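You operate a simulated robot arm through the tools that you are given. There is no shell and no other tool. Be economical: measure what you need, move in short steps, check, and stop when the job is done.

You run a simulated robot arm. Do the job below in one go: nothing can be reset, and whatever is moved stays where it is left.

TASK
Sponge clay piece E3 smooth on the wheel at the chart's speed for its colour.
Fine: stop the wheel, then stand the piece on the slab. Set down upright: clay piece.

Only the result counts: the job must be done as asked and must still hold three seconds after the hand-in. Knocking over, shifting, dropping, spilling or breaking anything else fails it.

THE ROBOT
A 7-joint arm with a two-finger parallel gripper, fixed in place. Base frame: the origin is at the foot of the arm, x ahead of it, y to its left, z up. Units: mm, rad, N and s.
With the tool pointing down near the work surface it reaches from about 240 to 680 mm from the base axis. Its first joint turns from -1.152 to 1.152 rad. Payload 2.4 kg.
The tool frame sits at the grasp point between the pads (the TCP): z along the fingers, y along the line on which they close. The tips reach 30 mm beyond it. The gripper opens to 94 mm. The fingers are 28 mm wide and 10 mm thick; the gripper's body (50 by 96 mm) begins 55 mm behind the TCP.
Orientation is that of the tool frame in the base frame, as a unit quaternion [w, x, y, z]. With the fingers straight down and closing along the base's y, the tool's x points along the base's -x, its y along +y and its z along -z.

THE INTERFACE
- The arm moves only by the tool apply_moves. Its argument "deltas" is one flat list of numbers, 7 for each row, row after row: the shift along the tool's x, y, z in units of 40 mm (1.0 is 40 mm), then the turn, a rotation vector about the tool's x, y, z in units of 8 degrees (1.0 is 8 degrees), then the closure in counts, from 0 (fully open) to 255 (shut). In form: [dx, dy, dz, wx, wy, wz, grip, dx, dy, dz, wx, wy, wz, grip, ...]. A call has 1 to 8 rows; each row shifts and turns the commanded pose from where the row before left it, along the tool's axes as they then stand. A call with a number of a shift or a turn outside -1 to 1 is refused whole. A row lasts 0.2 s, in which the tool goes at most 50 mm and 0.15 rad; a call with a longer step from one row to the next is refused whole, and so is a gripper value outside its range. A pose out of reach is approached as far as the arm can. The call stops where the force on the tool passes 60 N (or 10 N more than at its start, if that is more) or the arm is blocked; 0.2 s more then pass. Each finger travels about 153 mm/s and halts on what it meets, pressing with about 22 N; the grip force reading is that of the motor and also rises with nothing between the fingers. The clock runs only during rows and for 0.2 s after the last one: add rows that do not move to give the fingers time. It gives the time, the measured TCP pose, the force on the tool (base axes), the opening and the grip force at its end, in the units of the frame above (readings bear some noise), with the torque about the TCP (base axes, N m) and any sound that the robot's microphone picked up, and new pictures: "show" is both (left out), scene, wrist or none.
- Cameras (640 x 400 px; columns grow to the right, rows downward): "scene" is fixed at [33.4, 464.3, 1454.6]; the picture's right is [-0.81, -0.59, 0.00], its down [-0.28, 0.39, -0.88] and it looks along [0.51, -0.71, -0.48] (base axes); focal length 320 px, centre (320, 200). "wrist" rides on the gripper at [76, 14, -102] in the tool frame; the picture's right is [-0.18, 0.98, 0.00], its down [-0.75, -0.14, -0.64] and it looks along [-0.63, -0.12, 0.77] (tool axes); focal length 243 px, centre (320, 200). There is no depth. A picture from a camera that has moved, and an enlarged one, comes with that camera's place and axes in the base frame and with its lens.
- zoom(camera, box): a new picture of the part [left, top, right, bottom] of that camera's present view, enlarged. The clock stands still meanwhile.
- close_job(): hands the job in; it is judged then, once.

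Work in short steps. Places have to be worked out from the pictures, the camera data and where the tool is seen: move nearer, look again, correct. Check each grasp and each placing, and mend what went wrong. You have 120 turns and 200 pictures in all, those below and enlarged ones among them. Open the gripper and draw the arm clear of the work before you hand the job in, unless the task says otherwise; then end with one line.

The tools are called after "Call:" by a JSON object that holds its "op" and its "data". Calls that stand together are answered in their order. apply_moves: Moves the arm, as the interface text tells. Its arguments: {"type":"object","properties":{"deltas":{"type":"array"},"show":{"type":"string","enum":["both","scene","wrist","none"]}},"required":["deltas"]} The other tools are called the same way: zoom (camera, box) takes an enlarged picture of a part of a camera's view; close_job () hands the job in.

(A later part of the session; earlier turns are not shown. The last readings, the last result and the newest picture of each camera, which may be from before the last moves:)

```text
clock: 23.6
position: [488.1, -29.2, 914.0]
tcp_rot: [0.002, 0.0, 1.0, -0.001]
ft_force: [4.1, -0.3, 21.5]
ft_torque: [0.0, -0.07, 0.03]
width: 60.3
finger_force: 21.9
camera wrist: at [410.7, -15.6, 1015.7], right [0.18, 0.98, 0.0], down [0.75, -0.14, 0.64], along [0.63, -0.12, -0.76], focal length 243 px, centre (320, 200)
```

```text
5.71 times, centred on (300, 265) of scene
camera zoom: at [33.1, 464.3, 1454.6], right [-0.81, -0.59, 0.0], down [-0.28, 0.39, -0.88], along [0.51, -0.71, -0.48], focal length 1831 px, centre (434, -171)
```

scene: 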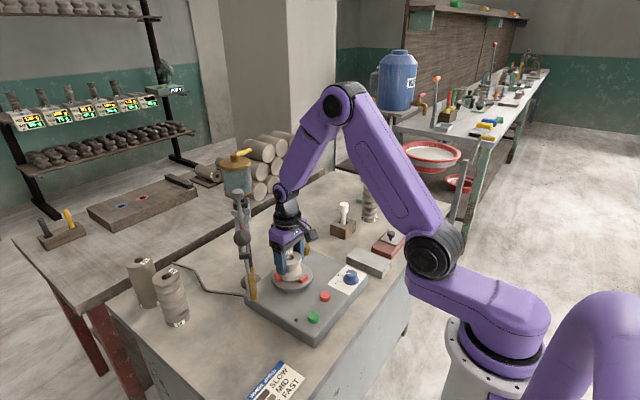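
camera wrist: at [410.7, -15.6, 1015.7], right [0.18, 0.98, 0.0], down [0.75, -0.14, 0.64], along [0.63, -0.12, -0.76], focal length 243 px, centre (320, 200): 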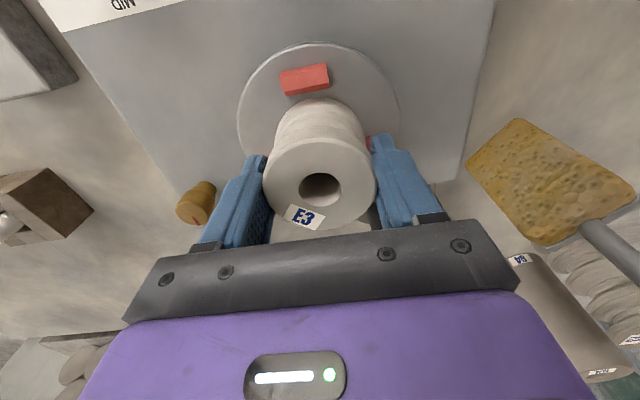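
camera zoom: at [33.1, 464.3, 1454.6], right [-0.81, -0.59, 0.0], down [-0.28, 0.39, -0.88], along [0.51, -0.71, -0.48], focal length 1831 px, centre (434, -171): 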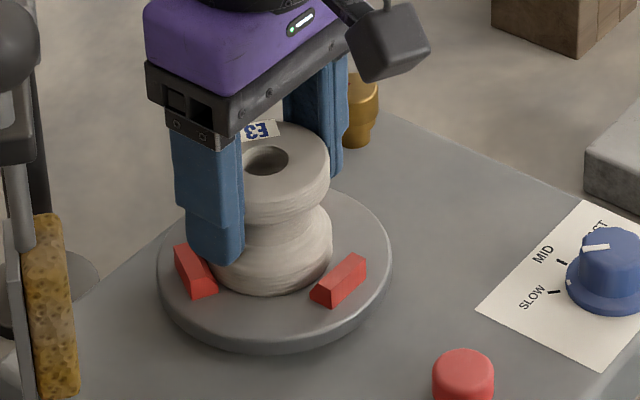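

Force is now purely vertical (~21 N): seated. Release, keeping the opening modest, and check.

Call:
{"op": "apply_moves", "data": {"deltas": [0, 0, -0.06, 0, 0, 0, 255, 0, 0, 0, 0, 0, 0, 60, 0, 0, 0, 0, 0, 0, 40, 0, 0, 0, 0, 0, 0, 40], "show": "wrist"}}

Call:
{"op": "zoom", "data": {"camera": "scene", "box": [250, 230, 350, 300]}}

Call:
{"op": "zoom", "data": {"camera": "wrist", "box": [220, 30, 420, 240]}}

```text
clock: 24.6
position: [485.9, -29.6, 916.6]
tcp_rot: [-0.001, 0.0, 1.0, 0.0]
ft_force: [0.3, -0.6, 0.7]
ft_torque: [0.01, -0.01, 0.0]
width: 79.1
finger_force: 0.0
camera wrist: at [410.1, -15.7, 1018.0], right [0.18, 0.98, 0.0], down [0.75, -0.14, 0.64], along [0.63, -0.12, -0.77], focal length 243 px, centre (320, 200)
```

wrist: 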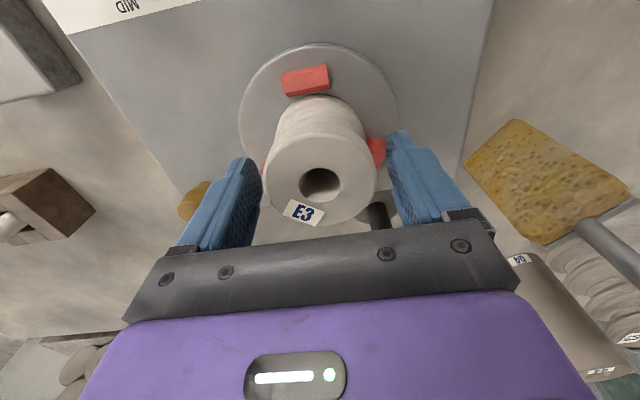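

```text
5.71 times, centred on (300, 265) of scene
camera zoom: at [33.3, 464.3, 1454.6], right [-0.81, -0.59, 0.0], down [-0.28, 0.39, -0.88], along [0.51, -0.71, -0.48], focal length 1831 px, centre (434, -171)
```

zoom: 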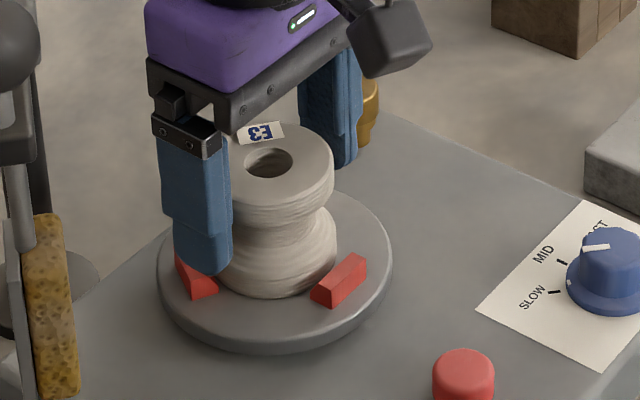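

```text
1.90 times, centred on (320, 135) of wrist
camera zoom: at [410.1, -15.7, 1018.0], right [0.18, 0.98, 0.0], down [0.75, -0.14, 0.64], along [0.63, -0.12, -0.77], focal length 462 px, centre (320, 324)
```

zoom: 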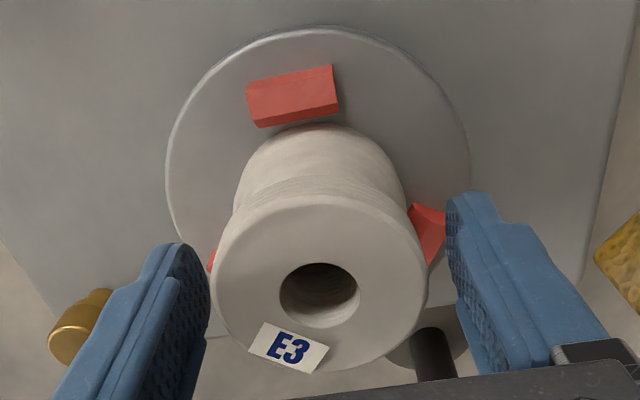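

Piece appears seated between jaws. Rising and moving over the speed knob near (360,-130).

Call:
{"op": "apply_moves", "data": {"deltas": [0, 0, -0.8, 0, 0, 0, 40, 0, 0, -0.8, 0, 0, 0, 40, 0.79, -0.63, 0, 0, 0, 0, 0, 0.79, -0.63, 0, 0, 0, 0, 0, 0.79, -0.63, 0, 0, 0, 0, 0, 0.79, -0.63, 0, 0, 0, 0, 0, 0, 0, 0, 0, 0, 0, 0], "show": "both"}}

Call:
{"op": "zoom", "data": {"camera": "scene", "box": [250, 230, 350, 300]}}

Call:
{"op": "zoom", "data": {"camera": "wrist", "box": [240, 30, 400, 150]}}

```text
clock: 26.2
position: [360.5, -131.0, 979.6]
tcp_rot: [0.0, 0.0, 1.0, 0.001]
ft_force: [-0.1, 0.6, 0.6]
ft_torque: [0.01, 0.0, -0.04]
width: 93.9
finger_force: 0.0
camera wrist: at [283.3, -117.2, 1082.2], right [0.18, 0.98, 0.0], down [0.75, -0.14, 0.64], along [0.63, -0.12, -0.77], focal length 243 px, centre (320, 200)
```

scene: 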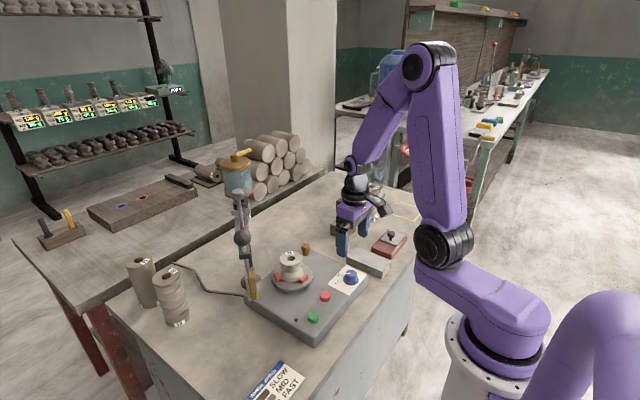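
wrist: 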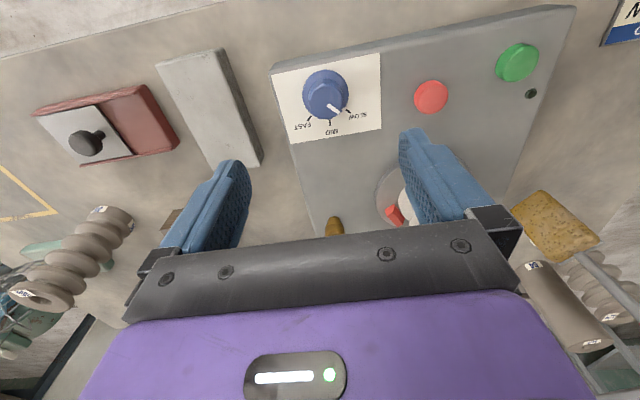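

```text
5.71 times, centred on (300, 265) of scene
camera zoom: at [33.3, 464.3, 1454.6], right [-0.81, -0.59, 0.0], down [-0.28, 0.39, -0.88], along [0.51, -0.71, -0.48], focal length 1831 px, centre (434, -171)
```

zoom: 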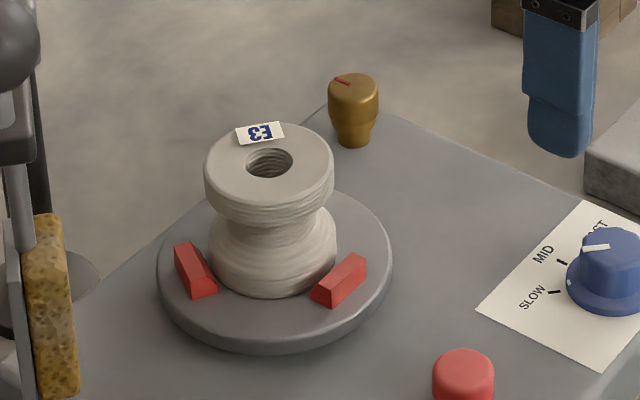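

```text
3.33 times, centred on (320, 90) of wrist
camera zoom: at [283.3, -117.2, 1082.2], right [0.18, 0.98, 0.0], down [0.75, -0.14, 0.64], along [0.63, -0.12, -0.77], focal length 809 px, centre (320, 567)
```

zoom: 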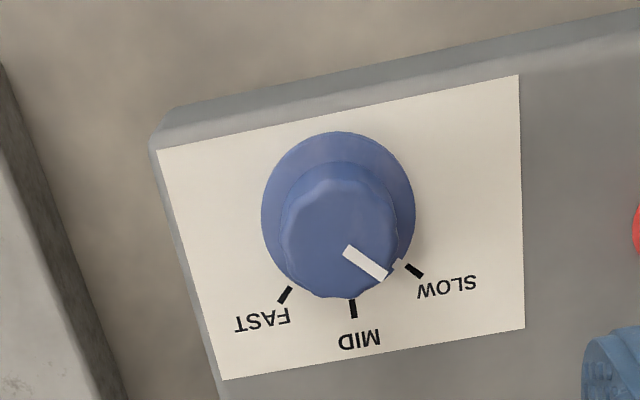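

Piece sits upright. Knob centre ≈ (358,-127); descending over it.

Call:
{"op": "apply_moves", "data": {"deltas": [0.06, 0.1, 1, 0, 0, 0, 80, 0, 0, 1, 0, 0, 0, 80, 0, 0, 0, 0, 0, 0, 80], "show": "wrist"}}

Call:
{"op": "zoom", "data": {"camera": "scene", "box": [310, 230, 390, 300]}}

```text
clock: 27.0
position: [357.1, -125.8, 900.7]
tcp_rot: [0.0, 0.0, 1.0, 0.0]
ft_force: [0.4, 0.1, 0.1]
ft_torque: [-0.02, 0.0, 0.01]
width: 64.5
finger_force: 0.1
camera wrist: at [281.5, -111.8, 1002.1], right [0.18, 0.98, 0.0], down [0.75, -0.14, 0.64], along [0.63, -0.12, -0.77], focal length 243 px, centre (320, 200)
```

wrist: 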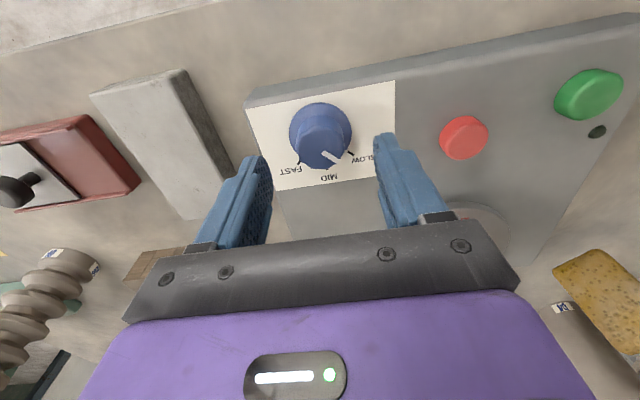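

```text
5.71 times, centred on (350, 265) of scene
camera zoom: at [33.4, 464.3, 1454.6], right [-0.81, -0.59, 0.0], down [-0.28, 0.39, -0.88], along [0.51, -0.71, -0.48], focal length 1831 px, centre (149, -171)
```

zoom: 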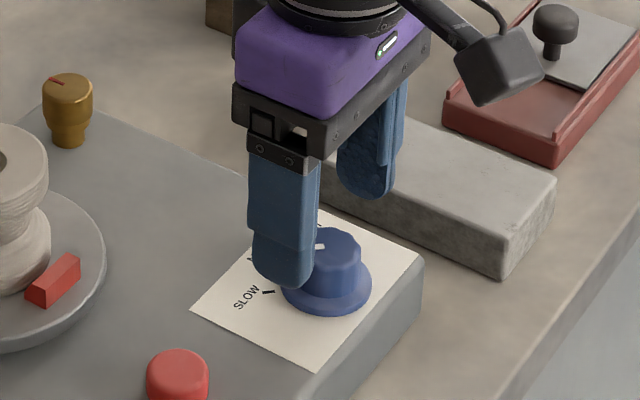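

Consistent knob-top z ≈ 855. Lowering to TCP z≈868 and closing on the cap.

Call:
{"op": "apply_moves", "data": {"deltas": [0, 0, 0.6, 0, 0, 0, 80, 0, 0, 0.2, 0, 0, 0, 80, 0, 0, 0, 0, 0, 0, 150, 0, 0, 0, 0, 0, 0, 255, 0, 0, 0, 0, 0, 0, 255, 0, 0, 0, 0, 0, 0, 255], "show": "wrist"}}

```text
clock: 27.8
position: [356.9, -126.9, 869.9]
tcp_rot: [0.001, 0.001, 1.0, 0.0]
ft_force: [0.2, 2.8, 13.6]
ft_torque: [0.21, 0.15, -0.05]
width: 38.5
finger_force: 0.1
stopped in row 3: the force on the tool passed its limit at 63 N (the readings are from after the stop); the commanded pose is now the measured one
camera wrist: at [281.8, -112.1, 971.7], right [0.18, 0.98, 0.0], down [0.75, -0.14, 0.64], along [0.63, -0.12, -0.77], focal length 243 px, centre (320, 200)
```

wrist: 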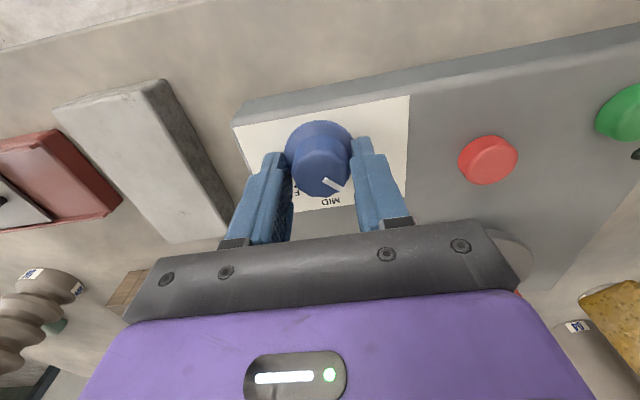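

The tips pressed the skirt at z≈839. Raise 4 mm and close on the cap.

Call:
{"op": "apply_moves", "data": {"deltas": [0, 0, -0.1, 0, 0, 0, 150, 0, 0, 0, 0, 0, 0, 255, 0, 0, 0, 0, 0, 0, 255, 0, 0, 0, 0, 0, 0, 255], "show": "wrist"}}

```text
clock: 28.8
position: [358.7, -125.1, 872.5]
tcp_rot: [-0.001, -0.002, 1.0, 0.0]
ft_force: [3.3, 15.5, -31.6]
ft_torque: [-0.23, -0.95, -0.11]
width: 31.3
finger_force: 44.6
camera wrist: at [281.8, -111.3, 975.0], right [0.18, 0.98, 0.0], down [0.75, -0.14, 0.64], along [0.63, -0.12, -0.77], focal length 243 px, centre (320, 200)
```

wrist: 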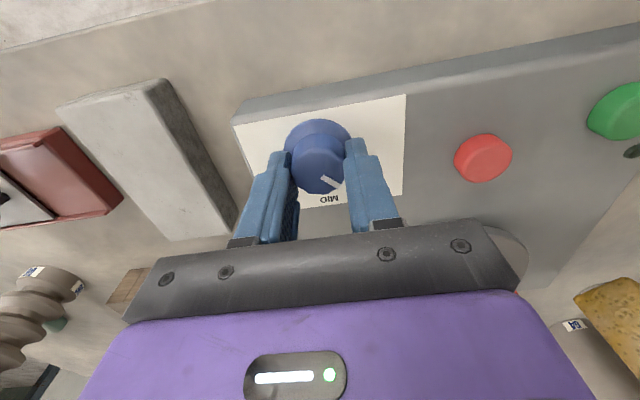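

Cap gripped at 31 mm with some vertical preload; relax by a millimetre or two, then turn clockwise (toward FAST) 32° and look.

Call:
{"op": "apply_moves", "data": {"deltas": [0, 0.03, 0.06, 0, 0, 0, 255, 0, 0, 0, 0, 0, 1, 255, 0, 0, 0, 0, 0, 1, 255, 0, 0, 0, 0, 0, 1, 255, 0, 0, 0, 0, 0, 1, 255, 0, 0, 0, 0, 0, 0, 255], "show": "wrist"}}

Call:
{"op": "zoom", "data": {"camera": "scene", "box": [310, 230, 390, 300]}}

```text
clock: 30.2
position: [355.8, -125.8, 871.5]
tcp_rot: [0.002, 0.279, 0.96, 0.0]
ft_force: [-9.1, -15.3, 41.9]
ft_torque: [-0.97, 0.63, 0.05]
width: 31.7
finger_force: 45.4
camera wrist: at [300.4, -74.0, 973.1], right [0.68, 0.73, 0.0], down [0.56, -0.52, 0.64], along [0.47, -0.44, -0.76], focal length 243 px, centre (320, 200)
```

wrist: 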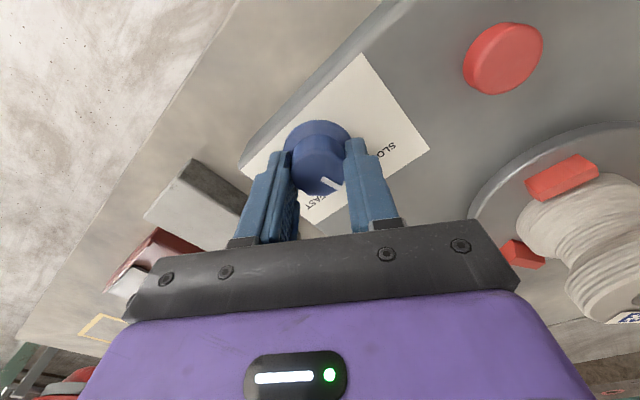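

```text
5.71 times, centred on (350, 265) of scene
camera zoom: at [32.7, 464.1, 1454.7], right [-0.81, -0.59, 0.0], down [-0.28, 0.39, -0.88], along [0.51, -0.71, -0.48], focal length 1831 px, centre (149, -171)
```

zoom: 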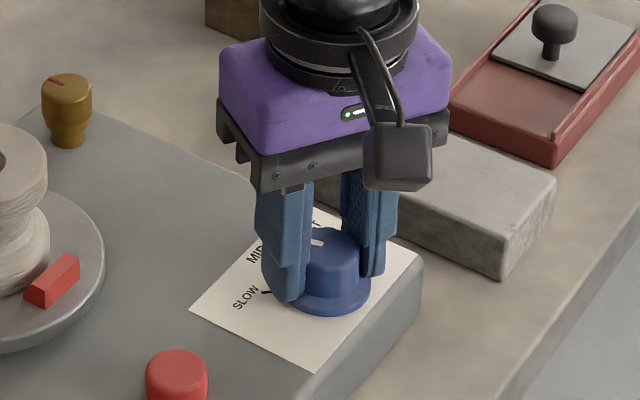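

Knob follows the gripper. Tick geometry gives SLOW +45°, MID 0°, FAST −45°, so 90° total is needed: about 57.5° more.

Call:
{"op": "apply_moves", "data": {"deltas": [0, 0, -0.03, 0, 0, 0.9, 255, 0, 0, 0, 0, 0, 0.9, 255, 0, 0, 0, 0, 0, 0.9, 255, 0, 0, 0, 0, 0, 0.9, 255, 0, 0, 0, 0, 0, 0.9, 255, 0, 0, 0, 0, 0, 0.9, 255, 0, 0, 0, 0, 0, 0.9, 255, 0, 0, 0, 0, 0, 0.9, 255], "show": "wrist"}}

Call:
{"op": "zoom", "data": {"camera": "scene", "box": [310, 230, 390, 300]}}

```text
clock: 32.0
position: [354.8, -121.8, 872.0]
tcp_rot: [-0.004, 0.705, 0.709, -0.001]
ft_force: [-27.8, -11.6, -3.1]
ft_torque: [0.2, -0.11, 0.62]
width: 31.9
finger_force: 45.2
camera wrist: at [369.6, -47.9, 974.6], right [0.98, -0.18, -0.01], down [-0.13, -0.76, 0.64], along [-0.12, -0.63, -0.77], focal length 243 px, centre (320, 200)
```

wrist: 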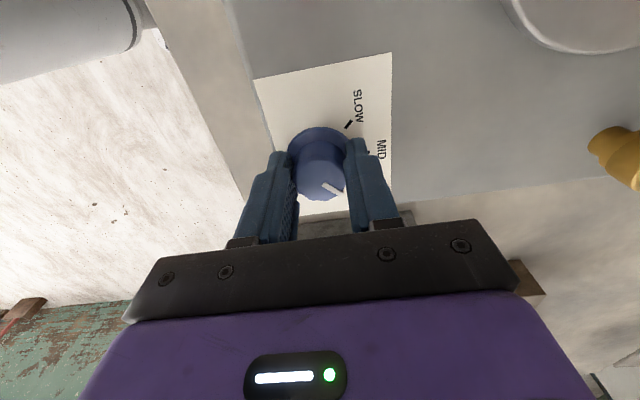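

```text
5.71 times, centred on (350, 265) of scene
camera zoom: at [32.7, 464.0, 1454.7], right [-0.81, -0.59, 0.0], down [-0.28, 0.39, -0.88], along [0.51, -0.71, -0.48], focal length 1831 px, centre (149, -171)
```

zoom: 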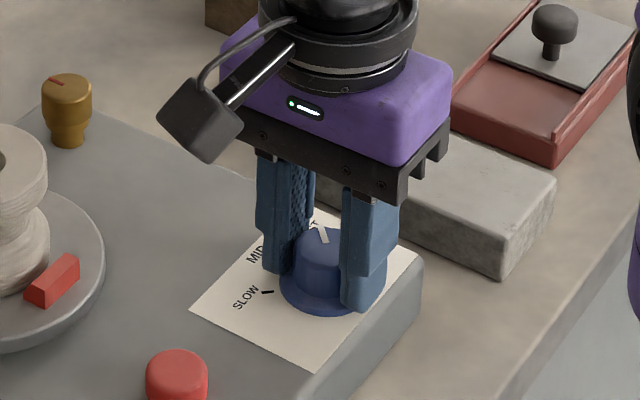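

Pointer appears at FAST. Release, rise and verify.

Call:
{"op": "apply_moves", "data": {"deltas": [0, 0, 0, 0, 0, 0, 120, 0, 0, 0, 0, 0, 0, 100, 0, 0, -0.7, 0, 0, 0, 100, 0, 0, -1, 0, 0, 0, 100, 0, 0, -1, 0, 0, 0, 100, 0, 0, 0, 0, 0, 0, 100], "show": "wrist"}}

Call:
{"op": "zoom", "data": {"camera": "wrist", "box": [230, 20, 410, 160]}}

Call:
{"op": "zoom", "data": {"camera": "scene", "box": [310, 230, 390, 300]}}

```text
clock: 33.4
position: [359.2, -125.4, 981.9]
tcp_rot: [-0.001, 0.705, 0.709, 0.0]
ft_force: [-0.3, -0.4, 0.0]
ft_torque: [-0.01, 0.03, 0.01]
width: 57.1
finger_force: 0.0
camera wrist: at [371.6, -48.9, 1083.3], right [0.98, -0.18, 0.0], down [-0.14, -0.75, 0.64], along [-0.11, -0.63, -0.77], focal length 243 px, centre (320, 200)
```

wrist: 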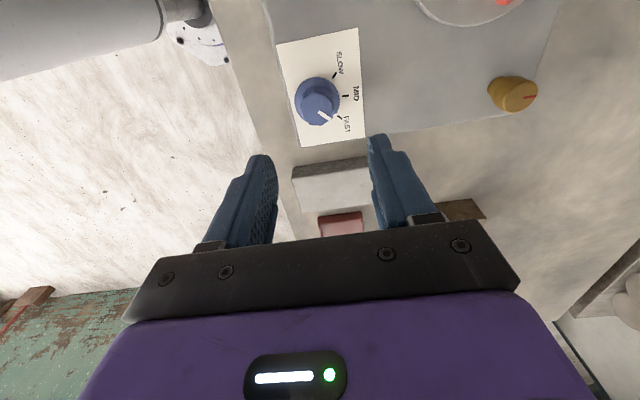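

```text
2.86 times, centred on (320, 90) of wrist
camera zoom: at [371.6, -48.9, 1083.3], right [0.98, -0.18, 0.0], down [-0.14, -0.75, 0.64], along [-0.11, -0.63, -0.77], focal length 693 px, centre (320, 514)
```

zoom: 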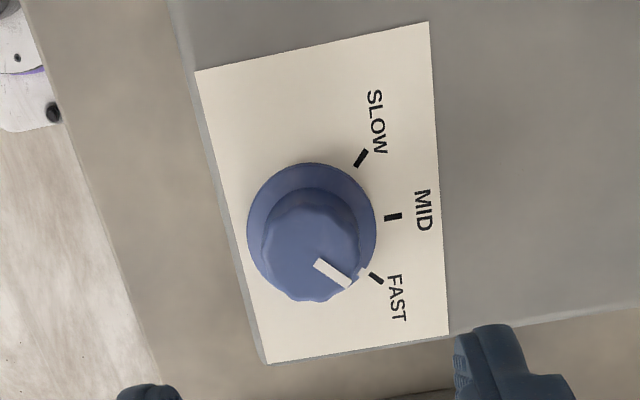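

```text
5.71 times, centred on (350, 265) of scene
camera zoom: at [33.3, 464.3, 1454.6], right [-0.81, -0.59, 0.0], down [-0.28, 0.39, -0.88], along [0.51, -0.71, -0.48], focal length 1831 px, centre (149, -171)
```

zoom: 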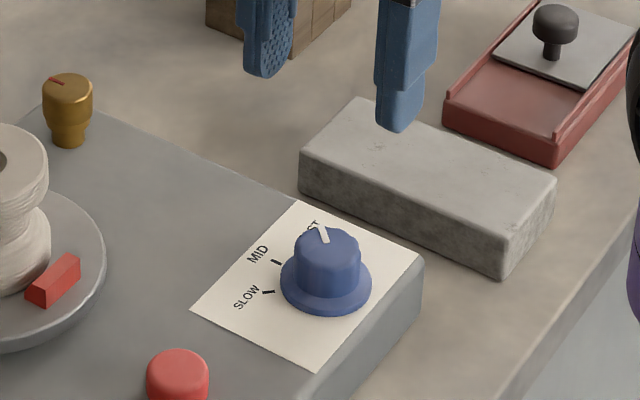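

Knob is at FAST. Rotating the wrist back while closing the fingers for button pressing.

Call:
{"op": "apply_moves", "data": {"deltas": [0, 0, 0, 0, 0, -1, 255, 0, 0, 0, 0, 0, -1, 255, 0, 0, 0, 0, 0, -1, 255, 0, 0, 0, 0, 0, -1, 255, 0, 0, 0, 0, 0, -1, 255, 0, 0, 0, 0, 0, -1, 255, 0, 0, 0, 0, 0, -1, 255, 0, 0, 0, 0, 0, -1, 255], "show": "none"}}

Call:
{"op": "apply_moves", "data": {"deltas": [0, 0, 0, 0, 0, -1, 255, 0, 0, 0, 0, 0, -1, 255, 0, 0, 0, 0, 0, -1, 255, 0, 0, 0, 0, 0, -0.3, 255, 0, 1, 0, 0, 0, 0, 255, 0, 1, 0, 0, 0, 0, 255, 0, 1, 0, 0, 0, 0, 255, 0, 1, 0, 0, 0, 0, 255], "show": "wrist"}}

Call:
{"op": "zoom", "data": {"camera": "wrist", "box": [200, 20, 440, 180]}}

```text
clock: 35.2
position: [358.8, -123.5, 980.6]
tcp_rot: [0.0, 0.22, 0.975, 0.0]
ft_force: [0.1, 0.0, 0.1]
ft_torque: [0.01, -0.01, -0.02]
width: 0.0
finger_force: 22.2
```

```text
clock: 37.0
position: [355.4, 34.6, 980.7]
tcp_rot: [0.0, -0.007, 1.0, 0.0]
ft_force: [-0.8, -0.1, -0.2]
ft_torque: [-0.01, 0.0, 0.02]
width: 0.0
finger_force: 21.8
camera wrist: at [278.7, 47.4, 1082.9], right [0.17, 0.99, 0.0], down [0.75, -0.13, 0.64], along [0.63, -0.11, -0.77], focal length 243 px, centre (320, 200)
```

wrist: 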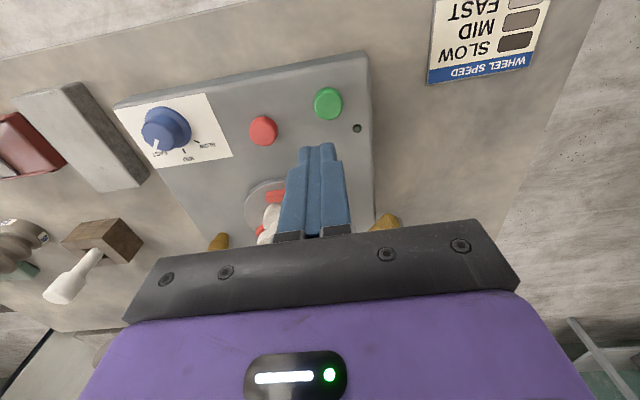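

```text
2.50 times, centred on (320, 100) of wrist
camera zoom: at [278.7, 47.4, 1082.9], right [0.17, 0.99, 0.0], down [0.75, -0.13, 0.64], along [0.63, -0.11, -0.77], focal length 606 px, centre (320, 450)
```

zoom: 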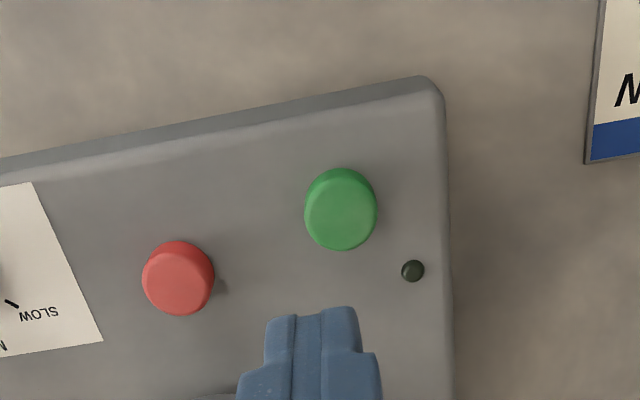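

Geometry: ball handle ≈(454,139,1092), post ≈(604,13.5), sponge rod radius ≈119, so about 38° of swing brings it to the piece. First press green at (360.5,41).

Call:
{"op": "apply_moves", "data": {"deltas": [-0.13, 0.16, 0.8, 0, 0, 0, 255, 0, 0, 0.8, 0, 0, 0, 255, 0, 0, 0.75, 0, 0, 0, 255, 0, 0, 0, 0, 0, 0, 255], "show": "wrist"}}

Call:
{"op": "zoom", "data": {"camera": "scene", "box": [240, 240, 360, 350]}}

```text
clock: 38.0
position: [360.7, 39.8, 886.0]
tcp_rot: [0.001, -0.007, 1.0, 0.001]
ft_force: [-1.0, 0.1, 0.0]
ft_torque: [-0.01, 0.0, 0.0]
width: 0.2
finger_force: 22.1
camera wrist: at [284.4, 54.1, 987.8], right [0.17, 0.99, 0.0], down [0.75, -0.13, 0.64], along [0.63, -0.11, -0.77], focal length 243 px, centre (320, 200)
```

wrist: 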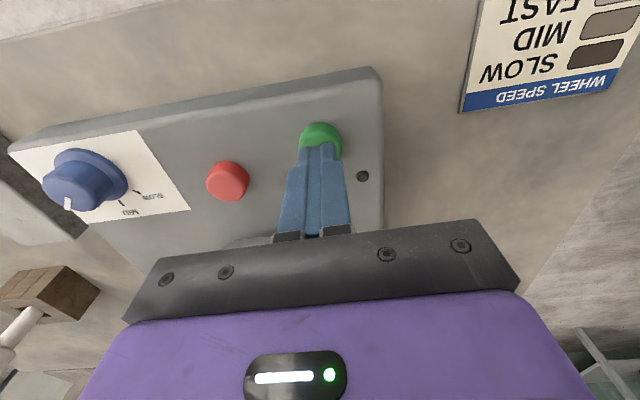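

```text
3.64 times, centred on (300, 295) of scene
camera zoom: at [33.4, 464.3, 1454.6], right [-0.81, -0.59, 0.0], down [-0.28, 0.39, -0.88], along [0.51, -0.71, -0.48], focal length 1165 px, centre (393, -146)
```

zoom: 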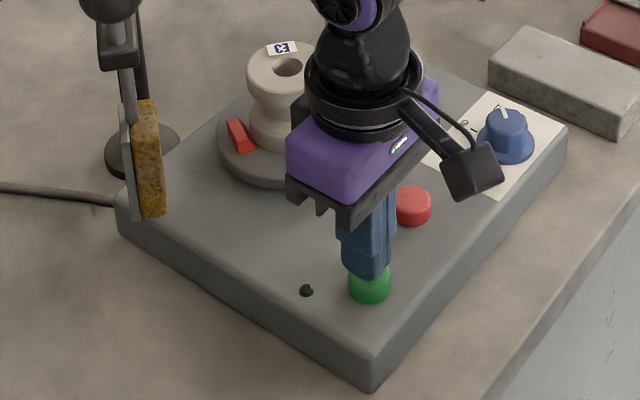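

Tip is aligned above green. Pressing in small steps.

Call:
{"op": "apply_moves", "data": {"deltas": [0, 0, 0.15, 0, 0, 0, 255, 0, 0, 0.1, 0, 0, 0, 255, 0, 0, 0.08, 0, 0, 0, 255, 0, 0, 0, 0, 0, 0, 255], "show": "none"}}

```text
clock: 39.0
position: [360.6, 42.6, 873.1]
tcp_rot: [0.002, -0.007, 1.0, 0.0]
ft_force: [-3.1, -3.8, 29.3]
ft_torque: [-0.12, 0.2, -0.04]
width: 0.0
finger_force: 21.7
heard: click
```

Click heard. Lift off and look.

Call:
{"op": "apply_moves", "data": {"deltas": [0, 0, -0.9, 0, 0, 0, 255, 0, 0, -1, 0, 0, 0, 255, 0, 0, 0, 0, 0, 0, 255], "show": "both"}}

Call:
{"op": "zoom", "data": {"camera": "scene", "box": [240, 240, 360, 350]}}

```text
clock: 39.8
position: [360.9, 42.4, 949.7]
tcp_rot: [0.0, -0.007, 1.0, 0.0]
ft_force: [-1.2, 0.2, -1.0]
ft_torque: [0.0, -0.01, -0.02]
width: 0.0
finger_force: 21.9
camera wrist: at [284.5, 54.6, 1052.0], right [0.17, 0.99, 0.0], down [0.76, -0.13, 0.64], along [0.63, -0.11, -0.77], focal length 243 px, centre (320, 200)
```

scene: 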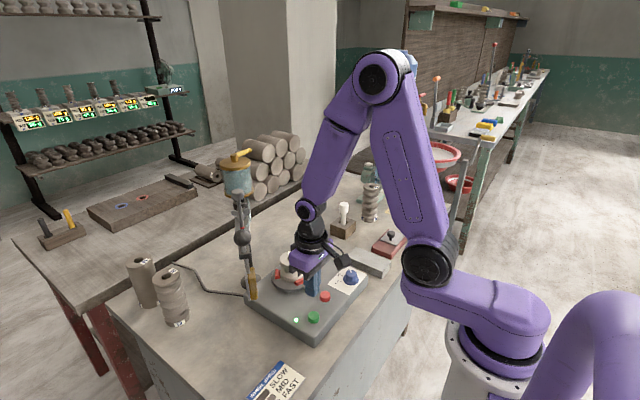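
wrist: 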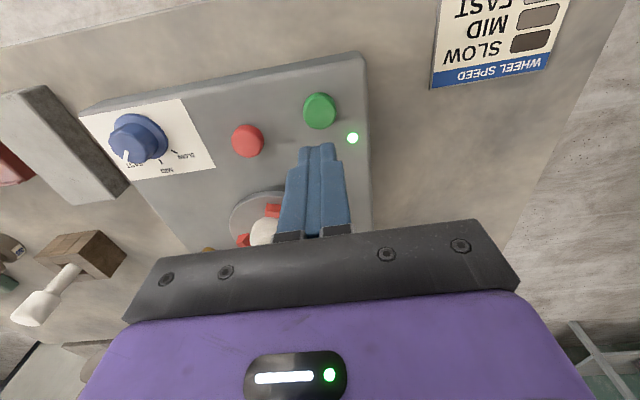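

```text
3.64 times, centred on (300, 295) of scene
camera zoom: at [33.3, 464.3, 1454.6], right [-0.81, -0.59, 0.0], down [-0.28, 0.39, -0.88], along [0.51, -0.71, -0.48], focal length 1165 px, centre (393, -146)
```

zoom: 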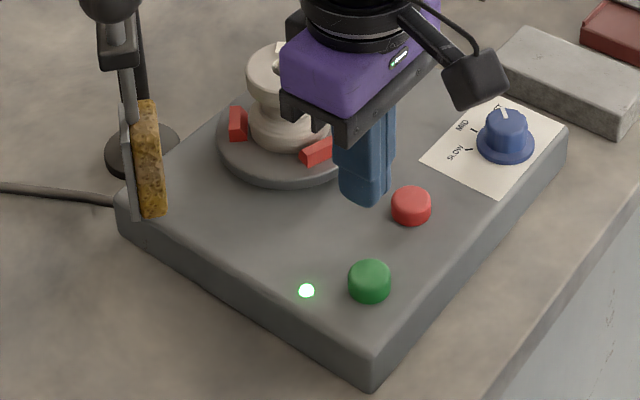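

Wheel is spinning (LED on). Now rise, yaw +40°, and go above the ball handle.

Call:
{"op": "apply_moves", "data": {"deltas": [0, 0, -0.9, 0, 0, 1, 100, 0, 0, -0.9, 0, 0, 1, 100, 0, 0, -0.9, 0, 0, 1, 100, 0, 0, -0.9, 0, 0, 1, 100, 0, 0, -0.9, 0, 0, 1, 100, 0, 0, -0.9, 0, 0, 0, 100, 0, 0, 0, 0, 0, 0, 100], "show": "both"}}

Call:
{"op": "zoom", "data": {"camera": "scene", "box": [220, 220, 360, 350]}}

```text
clock: 41.4
position: [360.8, 41.4, 1165.6]
tcp_rot: [0.0, 0.336, 0.942, -0.001]
ft_force: [-1.0, 0.4, 0.9]
ft_torque: [0.03, -0.02, 0.01]
width: 57.1
finger_force: 0.0
camera wrist: at [311.2, 100.5, 1268.1], right [0.76, 0.64, 0.0], down [0.49, -0.59, 0.64], along [0.41, -0.49, -0.77], focal length 243 px, centre (320, 200)
```

scene: 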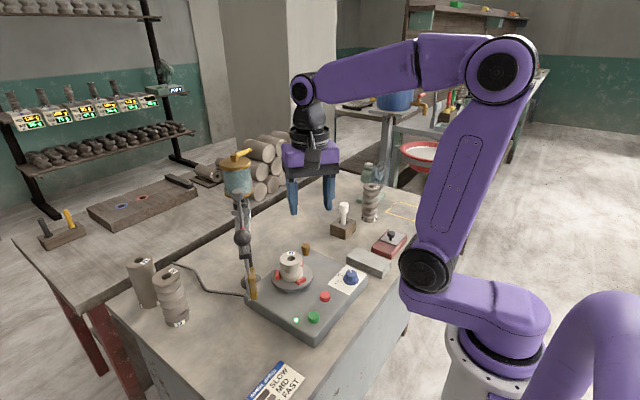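
wrist: 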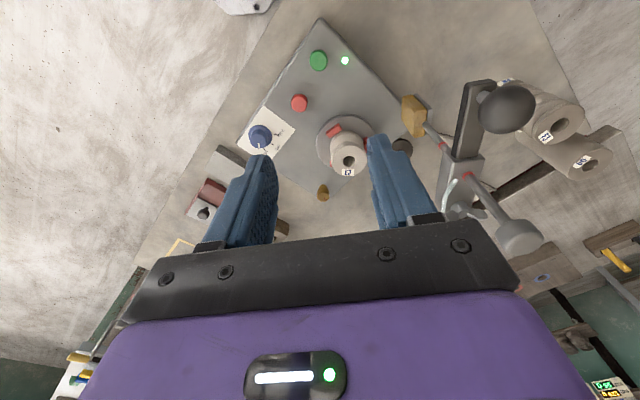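

```text
3.08 times, centred on (290, 285) of scene
camera zoom: at [33.3, 464.3, 1454.6], right [-0.81, -0.59, 0.0], down [-0.28, 0.39, -0.88], along [0.51, -0.71, -0.48], focal length 986 px, centre (412, -62)
```

zoom: 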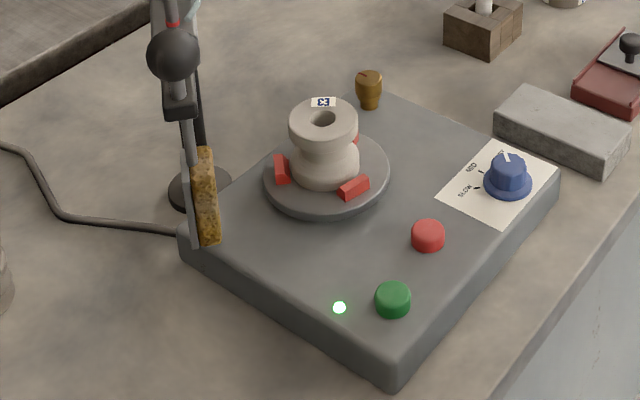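

Ball confirmed at (454,140,1092). Moving above it.

Call:
{"op": "apply_moves", "data": {"deltas": [-0.066, 0.843, 0, 0, 0, 0, 80, -0.066, 0.843, 0, 0, 0, 0, 80, -0.066, 0.843, 0, 0, 0, 0, 80, -0.066, 0.843, 0, 0, 0, 0, 80, 0, 0, 0.3, 0, 0, 0, 80, 0, 0, 0, 0, 0, 0, 80], "show": "both"}}

Call:
{"op": "zoom", "data": {"camera": "scene", "box": [200, 140, 340, 270]}}

```text
clock: 42.8
position: [454.2, 139.7, 1152.5]
tcp_rot: [0.0, 0.336, 0.942, 0.0]
ft_force: [0.2, -0.2, 0.5]
ft_torque: [0.02, -0.02, 0.04]
width: 64.4
finger_force: 0.0
camera wrist: at [403.9, 198.6, 1254.6], right [0.76, 0.65, 0.0], down [0.49, -0.59, 0.64], along [0.41, -0.49, -0.77], focal length 243 px, centre (320, 200)
```

scene: 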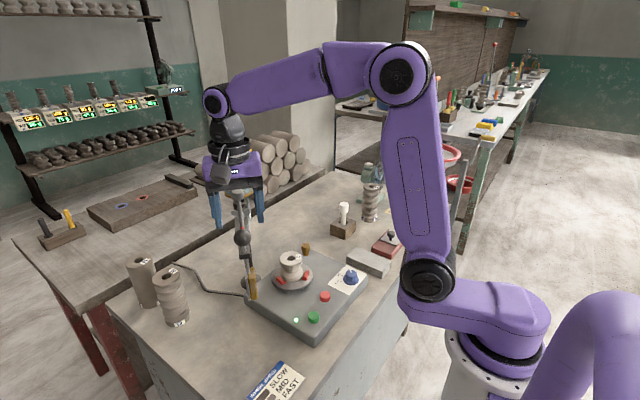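
wrist: 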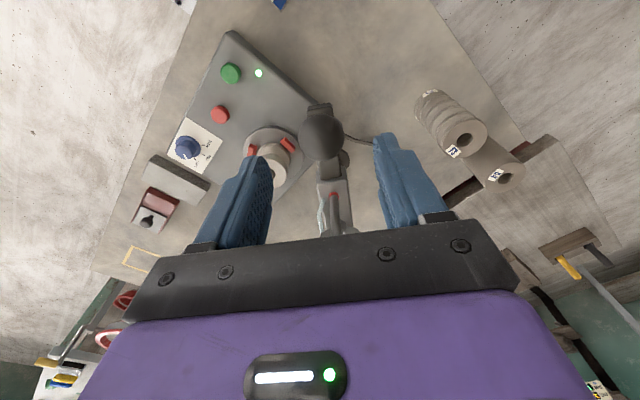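

```text
3.08 times, centred on (270, 205) of scene
camera zoom: at [33.4, 464.3, 1454.6], right [-0.81, -0.59, 0.0], down [-0.28, 0.39, -0.88], along [0.51, -0.71, -0.48], focal length 986 px, centre (474, 185)
```

zoom: 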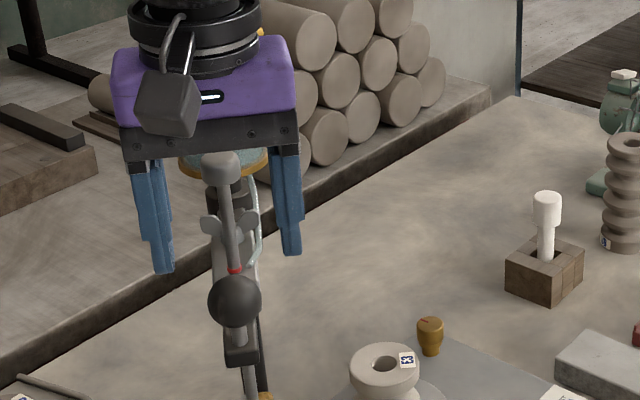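

Call:
{"op": "apply_moves", "data": {"deltas": [0, 0, 0.7, 0, 0, 0, 80, 0, 0, 0.66, 0, 0, 0, 80, 0, 0, 0, 0, 0, 0, 150, 0, 0, 0, 0, 0, 0, 255, 0, 0, 0, 0, 0, 0, 255, 0, 0, 0, 0, 0, 0, 255], "show": "both"}}

Call:
{"op": "zoom", "data": {"camera": "scene", "box": [200, 160, 340, 320]}}

```text
clock: 44.2
position: [454.2, 140.3, 1098.8]
tcp_rot: [0.0, 0.336, 0.942, 0.0]
ft_force: [-0.2, 0.3, -2.4]
ft_torque: [-0.03, -0.35, 0.1]
width: 33.4
finger_force: 44.5
camera wrist: at [404.1, 198.8, 1200.0], right [0.76, 0.65, 0.0], down [0.49, -0.59, 0.64], along [0.42, -0.49, -0.77], focal length 243 px, centre (320, 200)
```

scene: 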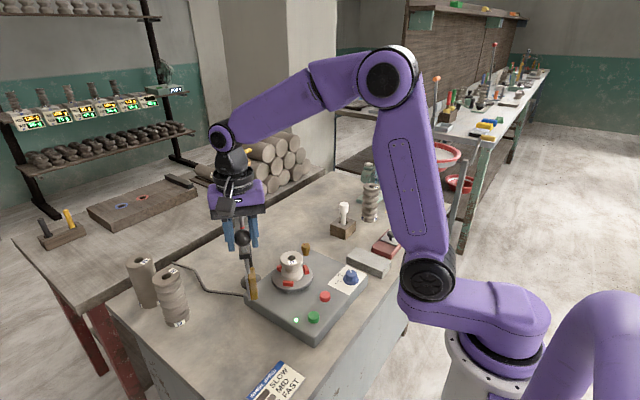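
wrist: 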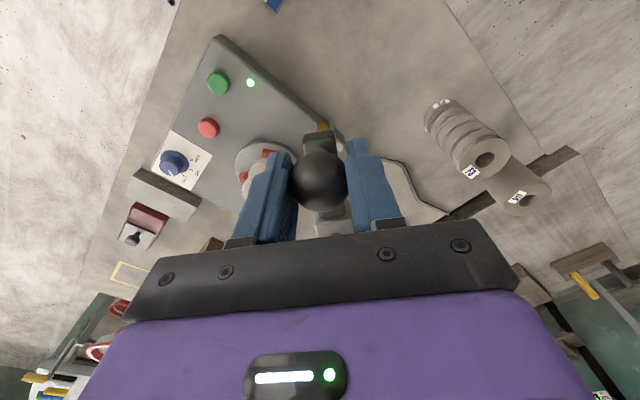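

```text
2.50 times, centred on (270, 240) of scene
camera zoom: at [33.4, 464.4, 1454.6], right [-0.81, -0.59, 0.0], down [-0.28, 0.39, -0.88], along [0.51, -0.71, -0.48], focal length 801 px, centre (445, 100)
```

zoom: 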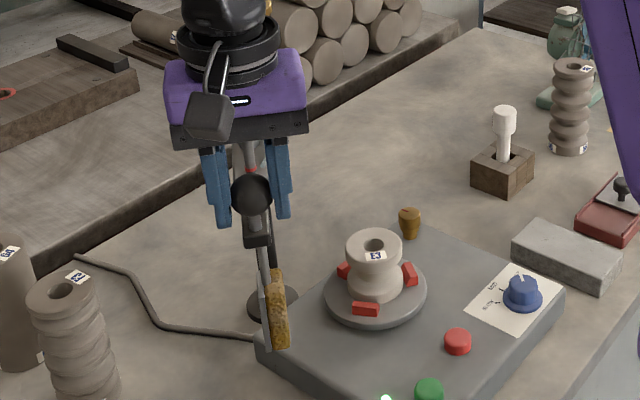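

Ball gripped. Swinging 24° counter-clockwise along the arc, rotating along with the beam.

Call:
{"op": "apply_moves", "data": {"deltas": [-0.006, -0.171, 0, 0, 0, -0.25, 255, -0.012, -0.342, 0, 0, 0, -0.5, 255, -0.012, -0.342, 0, 0, 0, -0.5, 255, -0.012, -0.342, 0, 0, 0, -0.5, 255, -0.012, -0.342, 0, 0, 0, -0.5, 255, -0.012, -0.342, 0, 0, 0, -0.5, 255], "show": "both"}}

Call:
{"op": "zoom", "data": {"camera": "scene", "box": [220, 180, 360, 320]}}

```text
clock: 45.6
position: [417.0, 73.3, 1097.5]
tcp_rot: [-0.002, 0.148, 0.989, -0.001]
ft_force: [-7.3, 2.6, -11.3]
ft_torque: [-0.12, -0.3, 0.02]
width: 33.4
finger_force: 44.9
camera wrist: at [349.6, 109.4, 1200.4], right [0.46, 0.89, 0.0], down [0.68, -0.36, 0.64], along [0.57, -0.3, -0.77], focal length 243 px, centre (320, 200)
```

scene: 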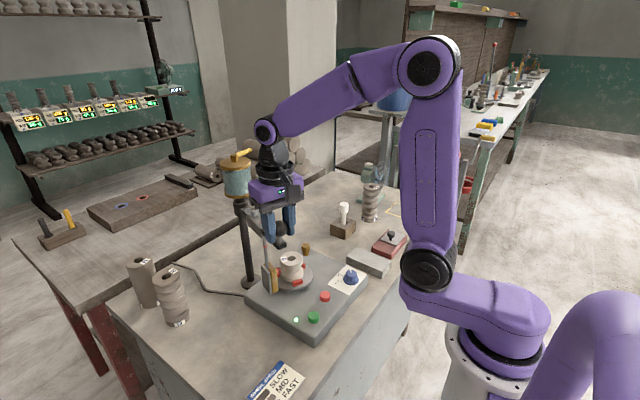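
wrist: 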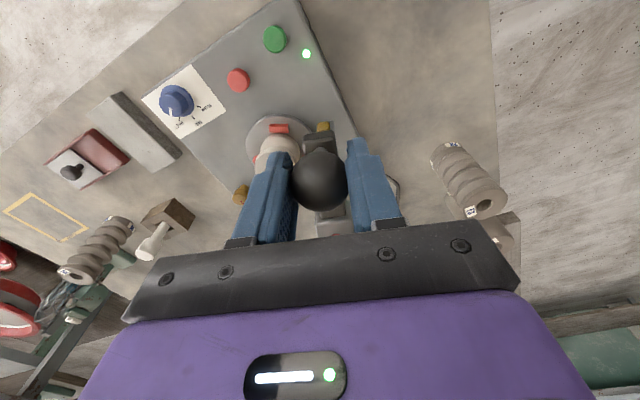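

```text
2.86 times, centred on (290, 250) of scene
camera zoom: at [33.2, 464.4, 1454.6], right [-0.81, -0.59, 0.0], down [-0.28, 0.39, -0.88], along [0.51, -0.71, -0.48], focal length 915 px, centre (406, 57)
```

zoom: 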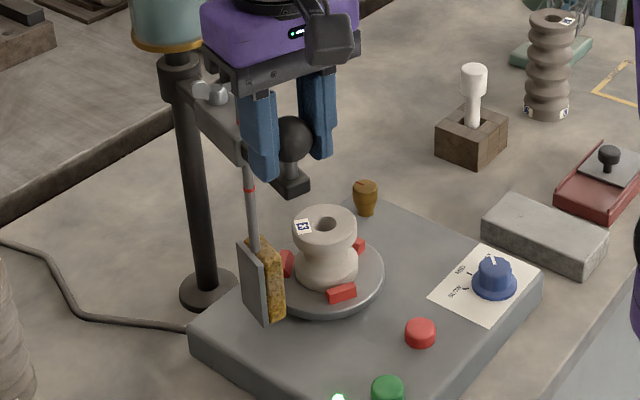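

Call:
{"op": "zoom", "data": {"camera": "scene", "box": [255, 235, 325, 300]}}

Call:
{"op": "zoom", "data": {"camera": "scene", "box": [225, 190, 315, 270]}}

```text
6.15 times, centred on (290, 268) of scene
camera zoom: at [33.2, 464.4, 1454.6], right [-0.81, -0.59, 0.0], down [-0.28, 0.39, -0.88], along [0.51, -0.71, -0.48], focal length 1972 px, centre (505, -215)
```

zoom: 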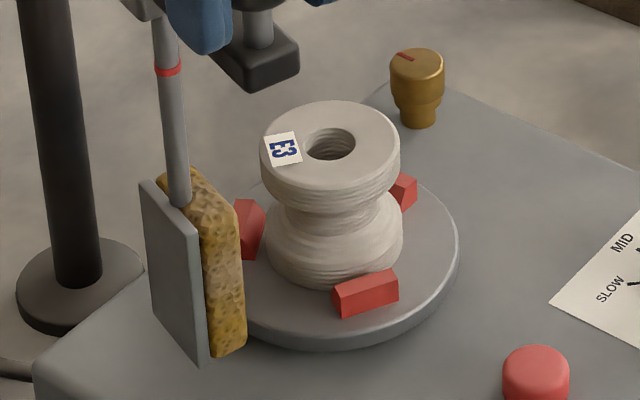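

```text
5.00 times, centred on (270, 230) of scene
camera zoom: at [33.2, 464.4, 1454.6], right [-0.81, -0.59, 0.0], down [-0.28, 0.39, -0.88], along [0.51, -0.71, -0.48], focal length 1602 px, centre (570, 50)
```

zoom: 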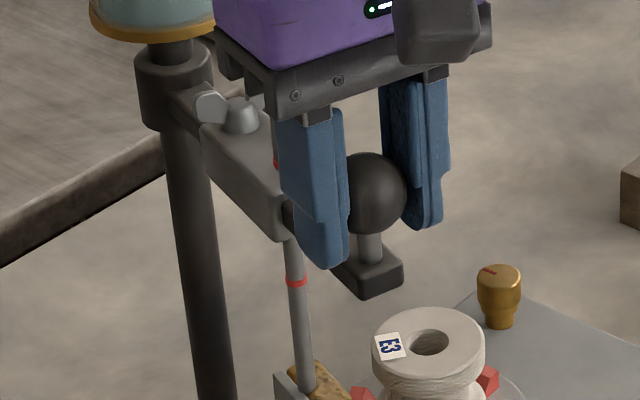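

Sponge swings in nicely. I'll advance in small steps, watching force to tell wheel/jaw contact from piece contact.

Call:
{"op": "apply_moves", "data": {"deltas": [-0.006, -0.171, 0, 0, 0, -0.25, 255, -0.006, -0.171, 0, 0, 0, -0.25, 255], "show": "none"}}

Call:
{"op": "zoom", "data": {"camera": "scene", "box": [255, 235, 325, 300]}}

```text
clock: 46.2
position: [414.8, 59.1, 1099.4]
tcp_rot: [-0.002, 0.114, 0.993, 0.001]
ft_force: [-11.8, 4.1, -6.6]
ft_torque: [0.17, 1.21, 0.11]
width: 33.4
finger_force: 44.8
```

```text
6.15 times, centred on (290, 268) of scene
camera zoom: at [33.1, 464.4, 1454.6], right [-0.81, -0.59, 0.0], down [-0.28, 0.39, -0.88], along [0.51, -0.71, -0.48], focal length 1972 px, centre (505, -215)
```

zoom: 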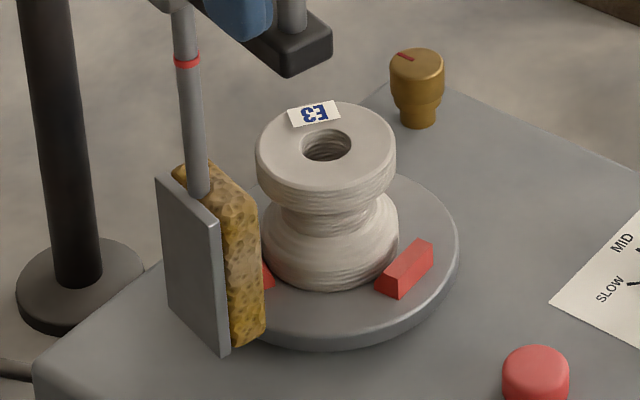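

Call:
{"op": "apply_moves", "data": {"deltas": [0.03, -0.171, 0, 0, 0, -0.25, 255, -0.006, -0.171, 0, 0, 0, -0.25, 255], "show": "none"}}

Call:
{"op": "zoom", "data": {"camera": "scene", "box": [255, 235, 325, 300]}}

```text
clock: 46.8
position: [410.5, 46.4, 1097.4]
tcp_rot: [-0.001, 0.08, 0.997, 0.0]
ft_force: [-10.6, 1.3, -14.6]
ft_torque: [0.12, 0.26, -0.11]
width: 33.6
finger_force: 45.3
```

```text
6.15 times, centred on (290, 268) of scene
camera zoom: at [33.2, 464.4, 1454.6], right [-0.81, -0.59, 0.0], down [-0.28, 0.39, -0.88], along [0.51, -0.71, -0.48], focal length 1972 px, centre (505, -215)
```

zoom: 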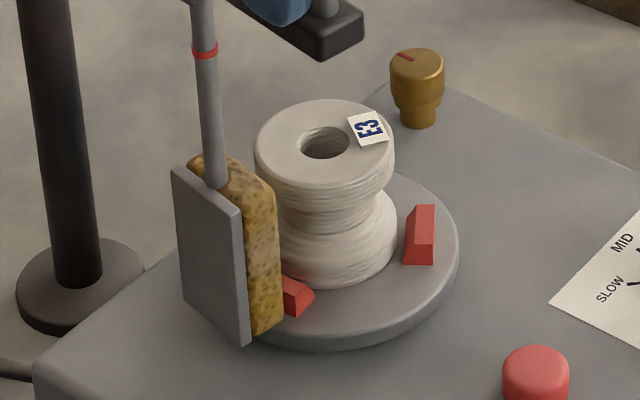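

Call:
{"op": "apply_moves", "data": {"deltas": [0.02, -0.1, 0, 0, 0, -0.15, 255, 0, -0.1, 0, 0, 0, -0.15, 255], "show": "none"}}

Call:
{"op": "apply_moves", "data": {"deltas": [0.0, -0.1, 0, 0, 0, -0.15, 255, 0, 0, 0, 0, 0, 0, 255], "show": "none"}}

Call:
{"op": "zoom", "data": {"camera": "scene", "box": [255, 235, 325, 300]}}

```text
clock: 47.4
position: [410.2, 40.4, 1098.4]
tcp_rot: [0.0, 0.06, 0.998, 0.0]
ft_force: [-0.1, -1.9, -26.1]
ft_torque: [0.05, 0.43, -0.28]
width: 33.4
finger_force: 44.6
```

```text
clock: 48.0
position: [410.6, 33.6, 1098.5]
tcp_rot: [0.001, 0.049, 0.999, 0.0]
ft_force: [1.8, -1.9, -29.4]
ft_torque: [-0.03, -0.25, -0.27]
width: 33.2
finger_force: 45.0
```

```text
6.15 times, centred on (290, 268) of scene
camera zoom: at [33.8, 464.3, 1454.6], right [-0.81, -0.59, 0.0], down [-0.28, 0.39, -0.88], along [0.51, -0.71, -0.48], focal length 1972 px, centre (505, -215)
```

zoom: 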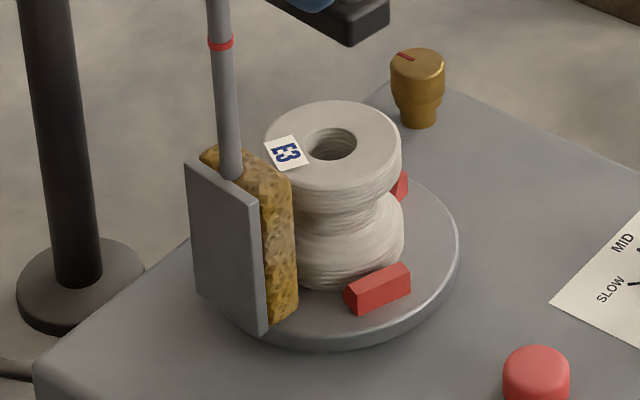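

Call:
{"op": "apply_moves", "data": {"deltas": [0.0, -0.08, 0.04, 0, 0, -0.12, 255, 0, 0, 0, 0, 0, 0, 255], "show": "none"}}

Call:
{"op": "apply_moves", "data": {"deltas": [0.0, -0.08, 0, 0, 0, -0.12, 255, 0, 0, 0, 0, 0, 0, 255], "show": "none"}}

Call:
{"op": "zoom", "data": {"camera": "scene", "box": [255, 235, 325, 300]}}

```text
clock: 48.6
position: [409.9, 32.7, 1099.4]
tcp_rot: [0.001, 0.041, 0.999, 0.0]
ft_force: [-0.6, -0.7, 3.5]
ft_torque: [0.08, 1.21, -0.15]
width: 33.4
finger_force: 45.2
```

```text
clock: 49.2
position: [408.4, 28.9, 1098.6]
tcp_rot: [0.002, 0.033, 0.999, 0.0]
ft_force: [-1.7, -0.4, 23.0]
ft_torque: [0.08, 0.89, -0.22]
width: 33.3
finger_force: 45.1
```

```text
6.15 times, centred on (290, 268) of scene
camera zoom: at [33.0, 464.3, 1454.7], right [-0.81, -0.59, 0.0], down [-0.28, 0.39, -0.88], along [0.51, -0.71, -0.48], focal length 1972 px, centre (505, -215)
```

zoom: 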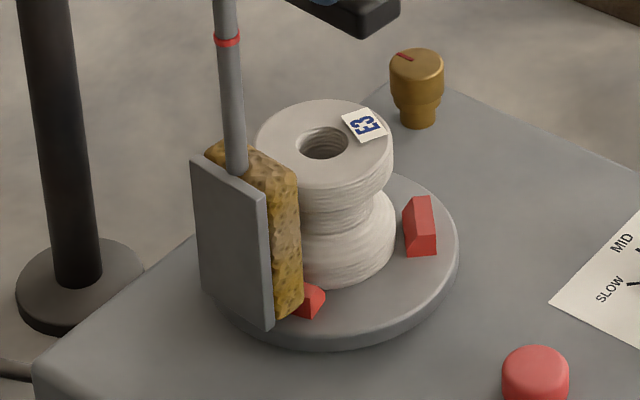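

Call:
{"op": "apply_moves", "data": {"deltas": [0.0, -0.08, -0.015, 0, 0, -0.12, 255, 0, 0, 0, 0, 0, 0, 255], "show": "none"}}

Call:
{"op": "apply_moves", "data": {"deltas": [0.0, -0.08, 0, 0, 0, -0.12, 255, 0, 0, 0, 0, 0, 0, 255], "show": "wrist"}}

Call:
{"op": "zoom", "data": {"camera": "scene", "box": [255, 235, 325, 300]}}

```text
clock: 49.8
position: [409.2, 26.0, 1099.7]
tcp_rot: [0.002, 0.024, 1.0, 0.0]
ft_force: [-2.5, -0.7, 18.4]
ft_torque: [-0.02, -1.02, -0.07]
width: 33.4
finger_force: 45.1
```

```text
clock: 50.4
position: [408.2, 21.9, 1097.1]
tcp_rot: [0.002, 0.014, 1.0, 0.0]
ft_force: [2.0, 0.2, 22.7]
ft_torque: [-0.03, -0.47, 0.09]
width: 33.5
finger_force: 44.9
camera wrist: at [332.6, 38.7, 1200.0], right [0.21, 0.98, 0.0], down [0.75, -0.16, 0.64], along [0.63, -0.14, -0.76], focal length 243 px, centre (320, 200)
```

wrist: 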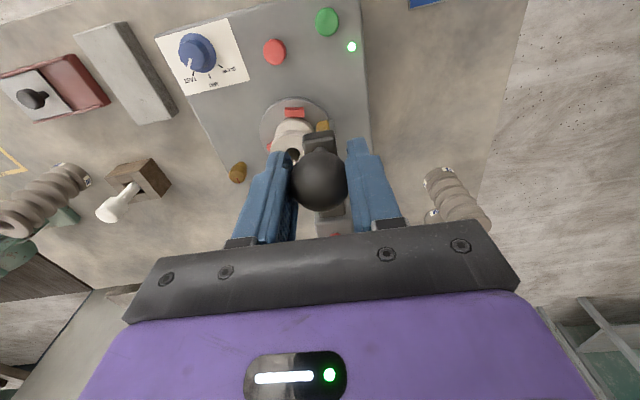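

```text
6.15 times, centred on (290, 268) of scene
camera zoom: at [33.1, 464.3, 1454.6], right [-0.81, -0.59, 0.0], down [-0.28, 0.39, -0.88], along [0.51, -0.71, -0.48], focal length 1972 px, centre (505, -215)
```

zoom: 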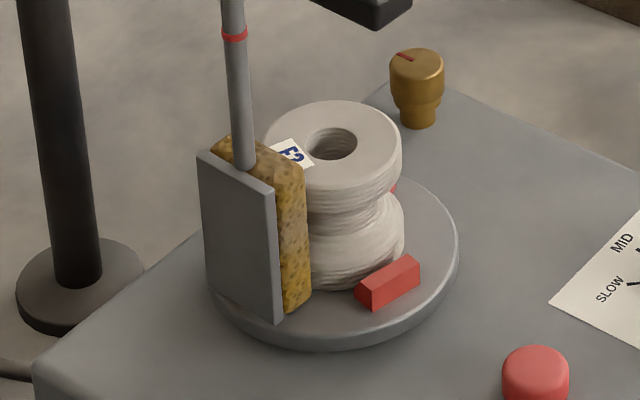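

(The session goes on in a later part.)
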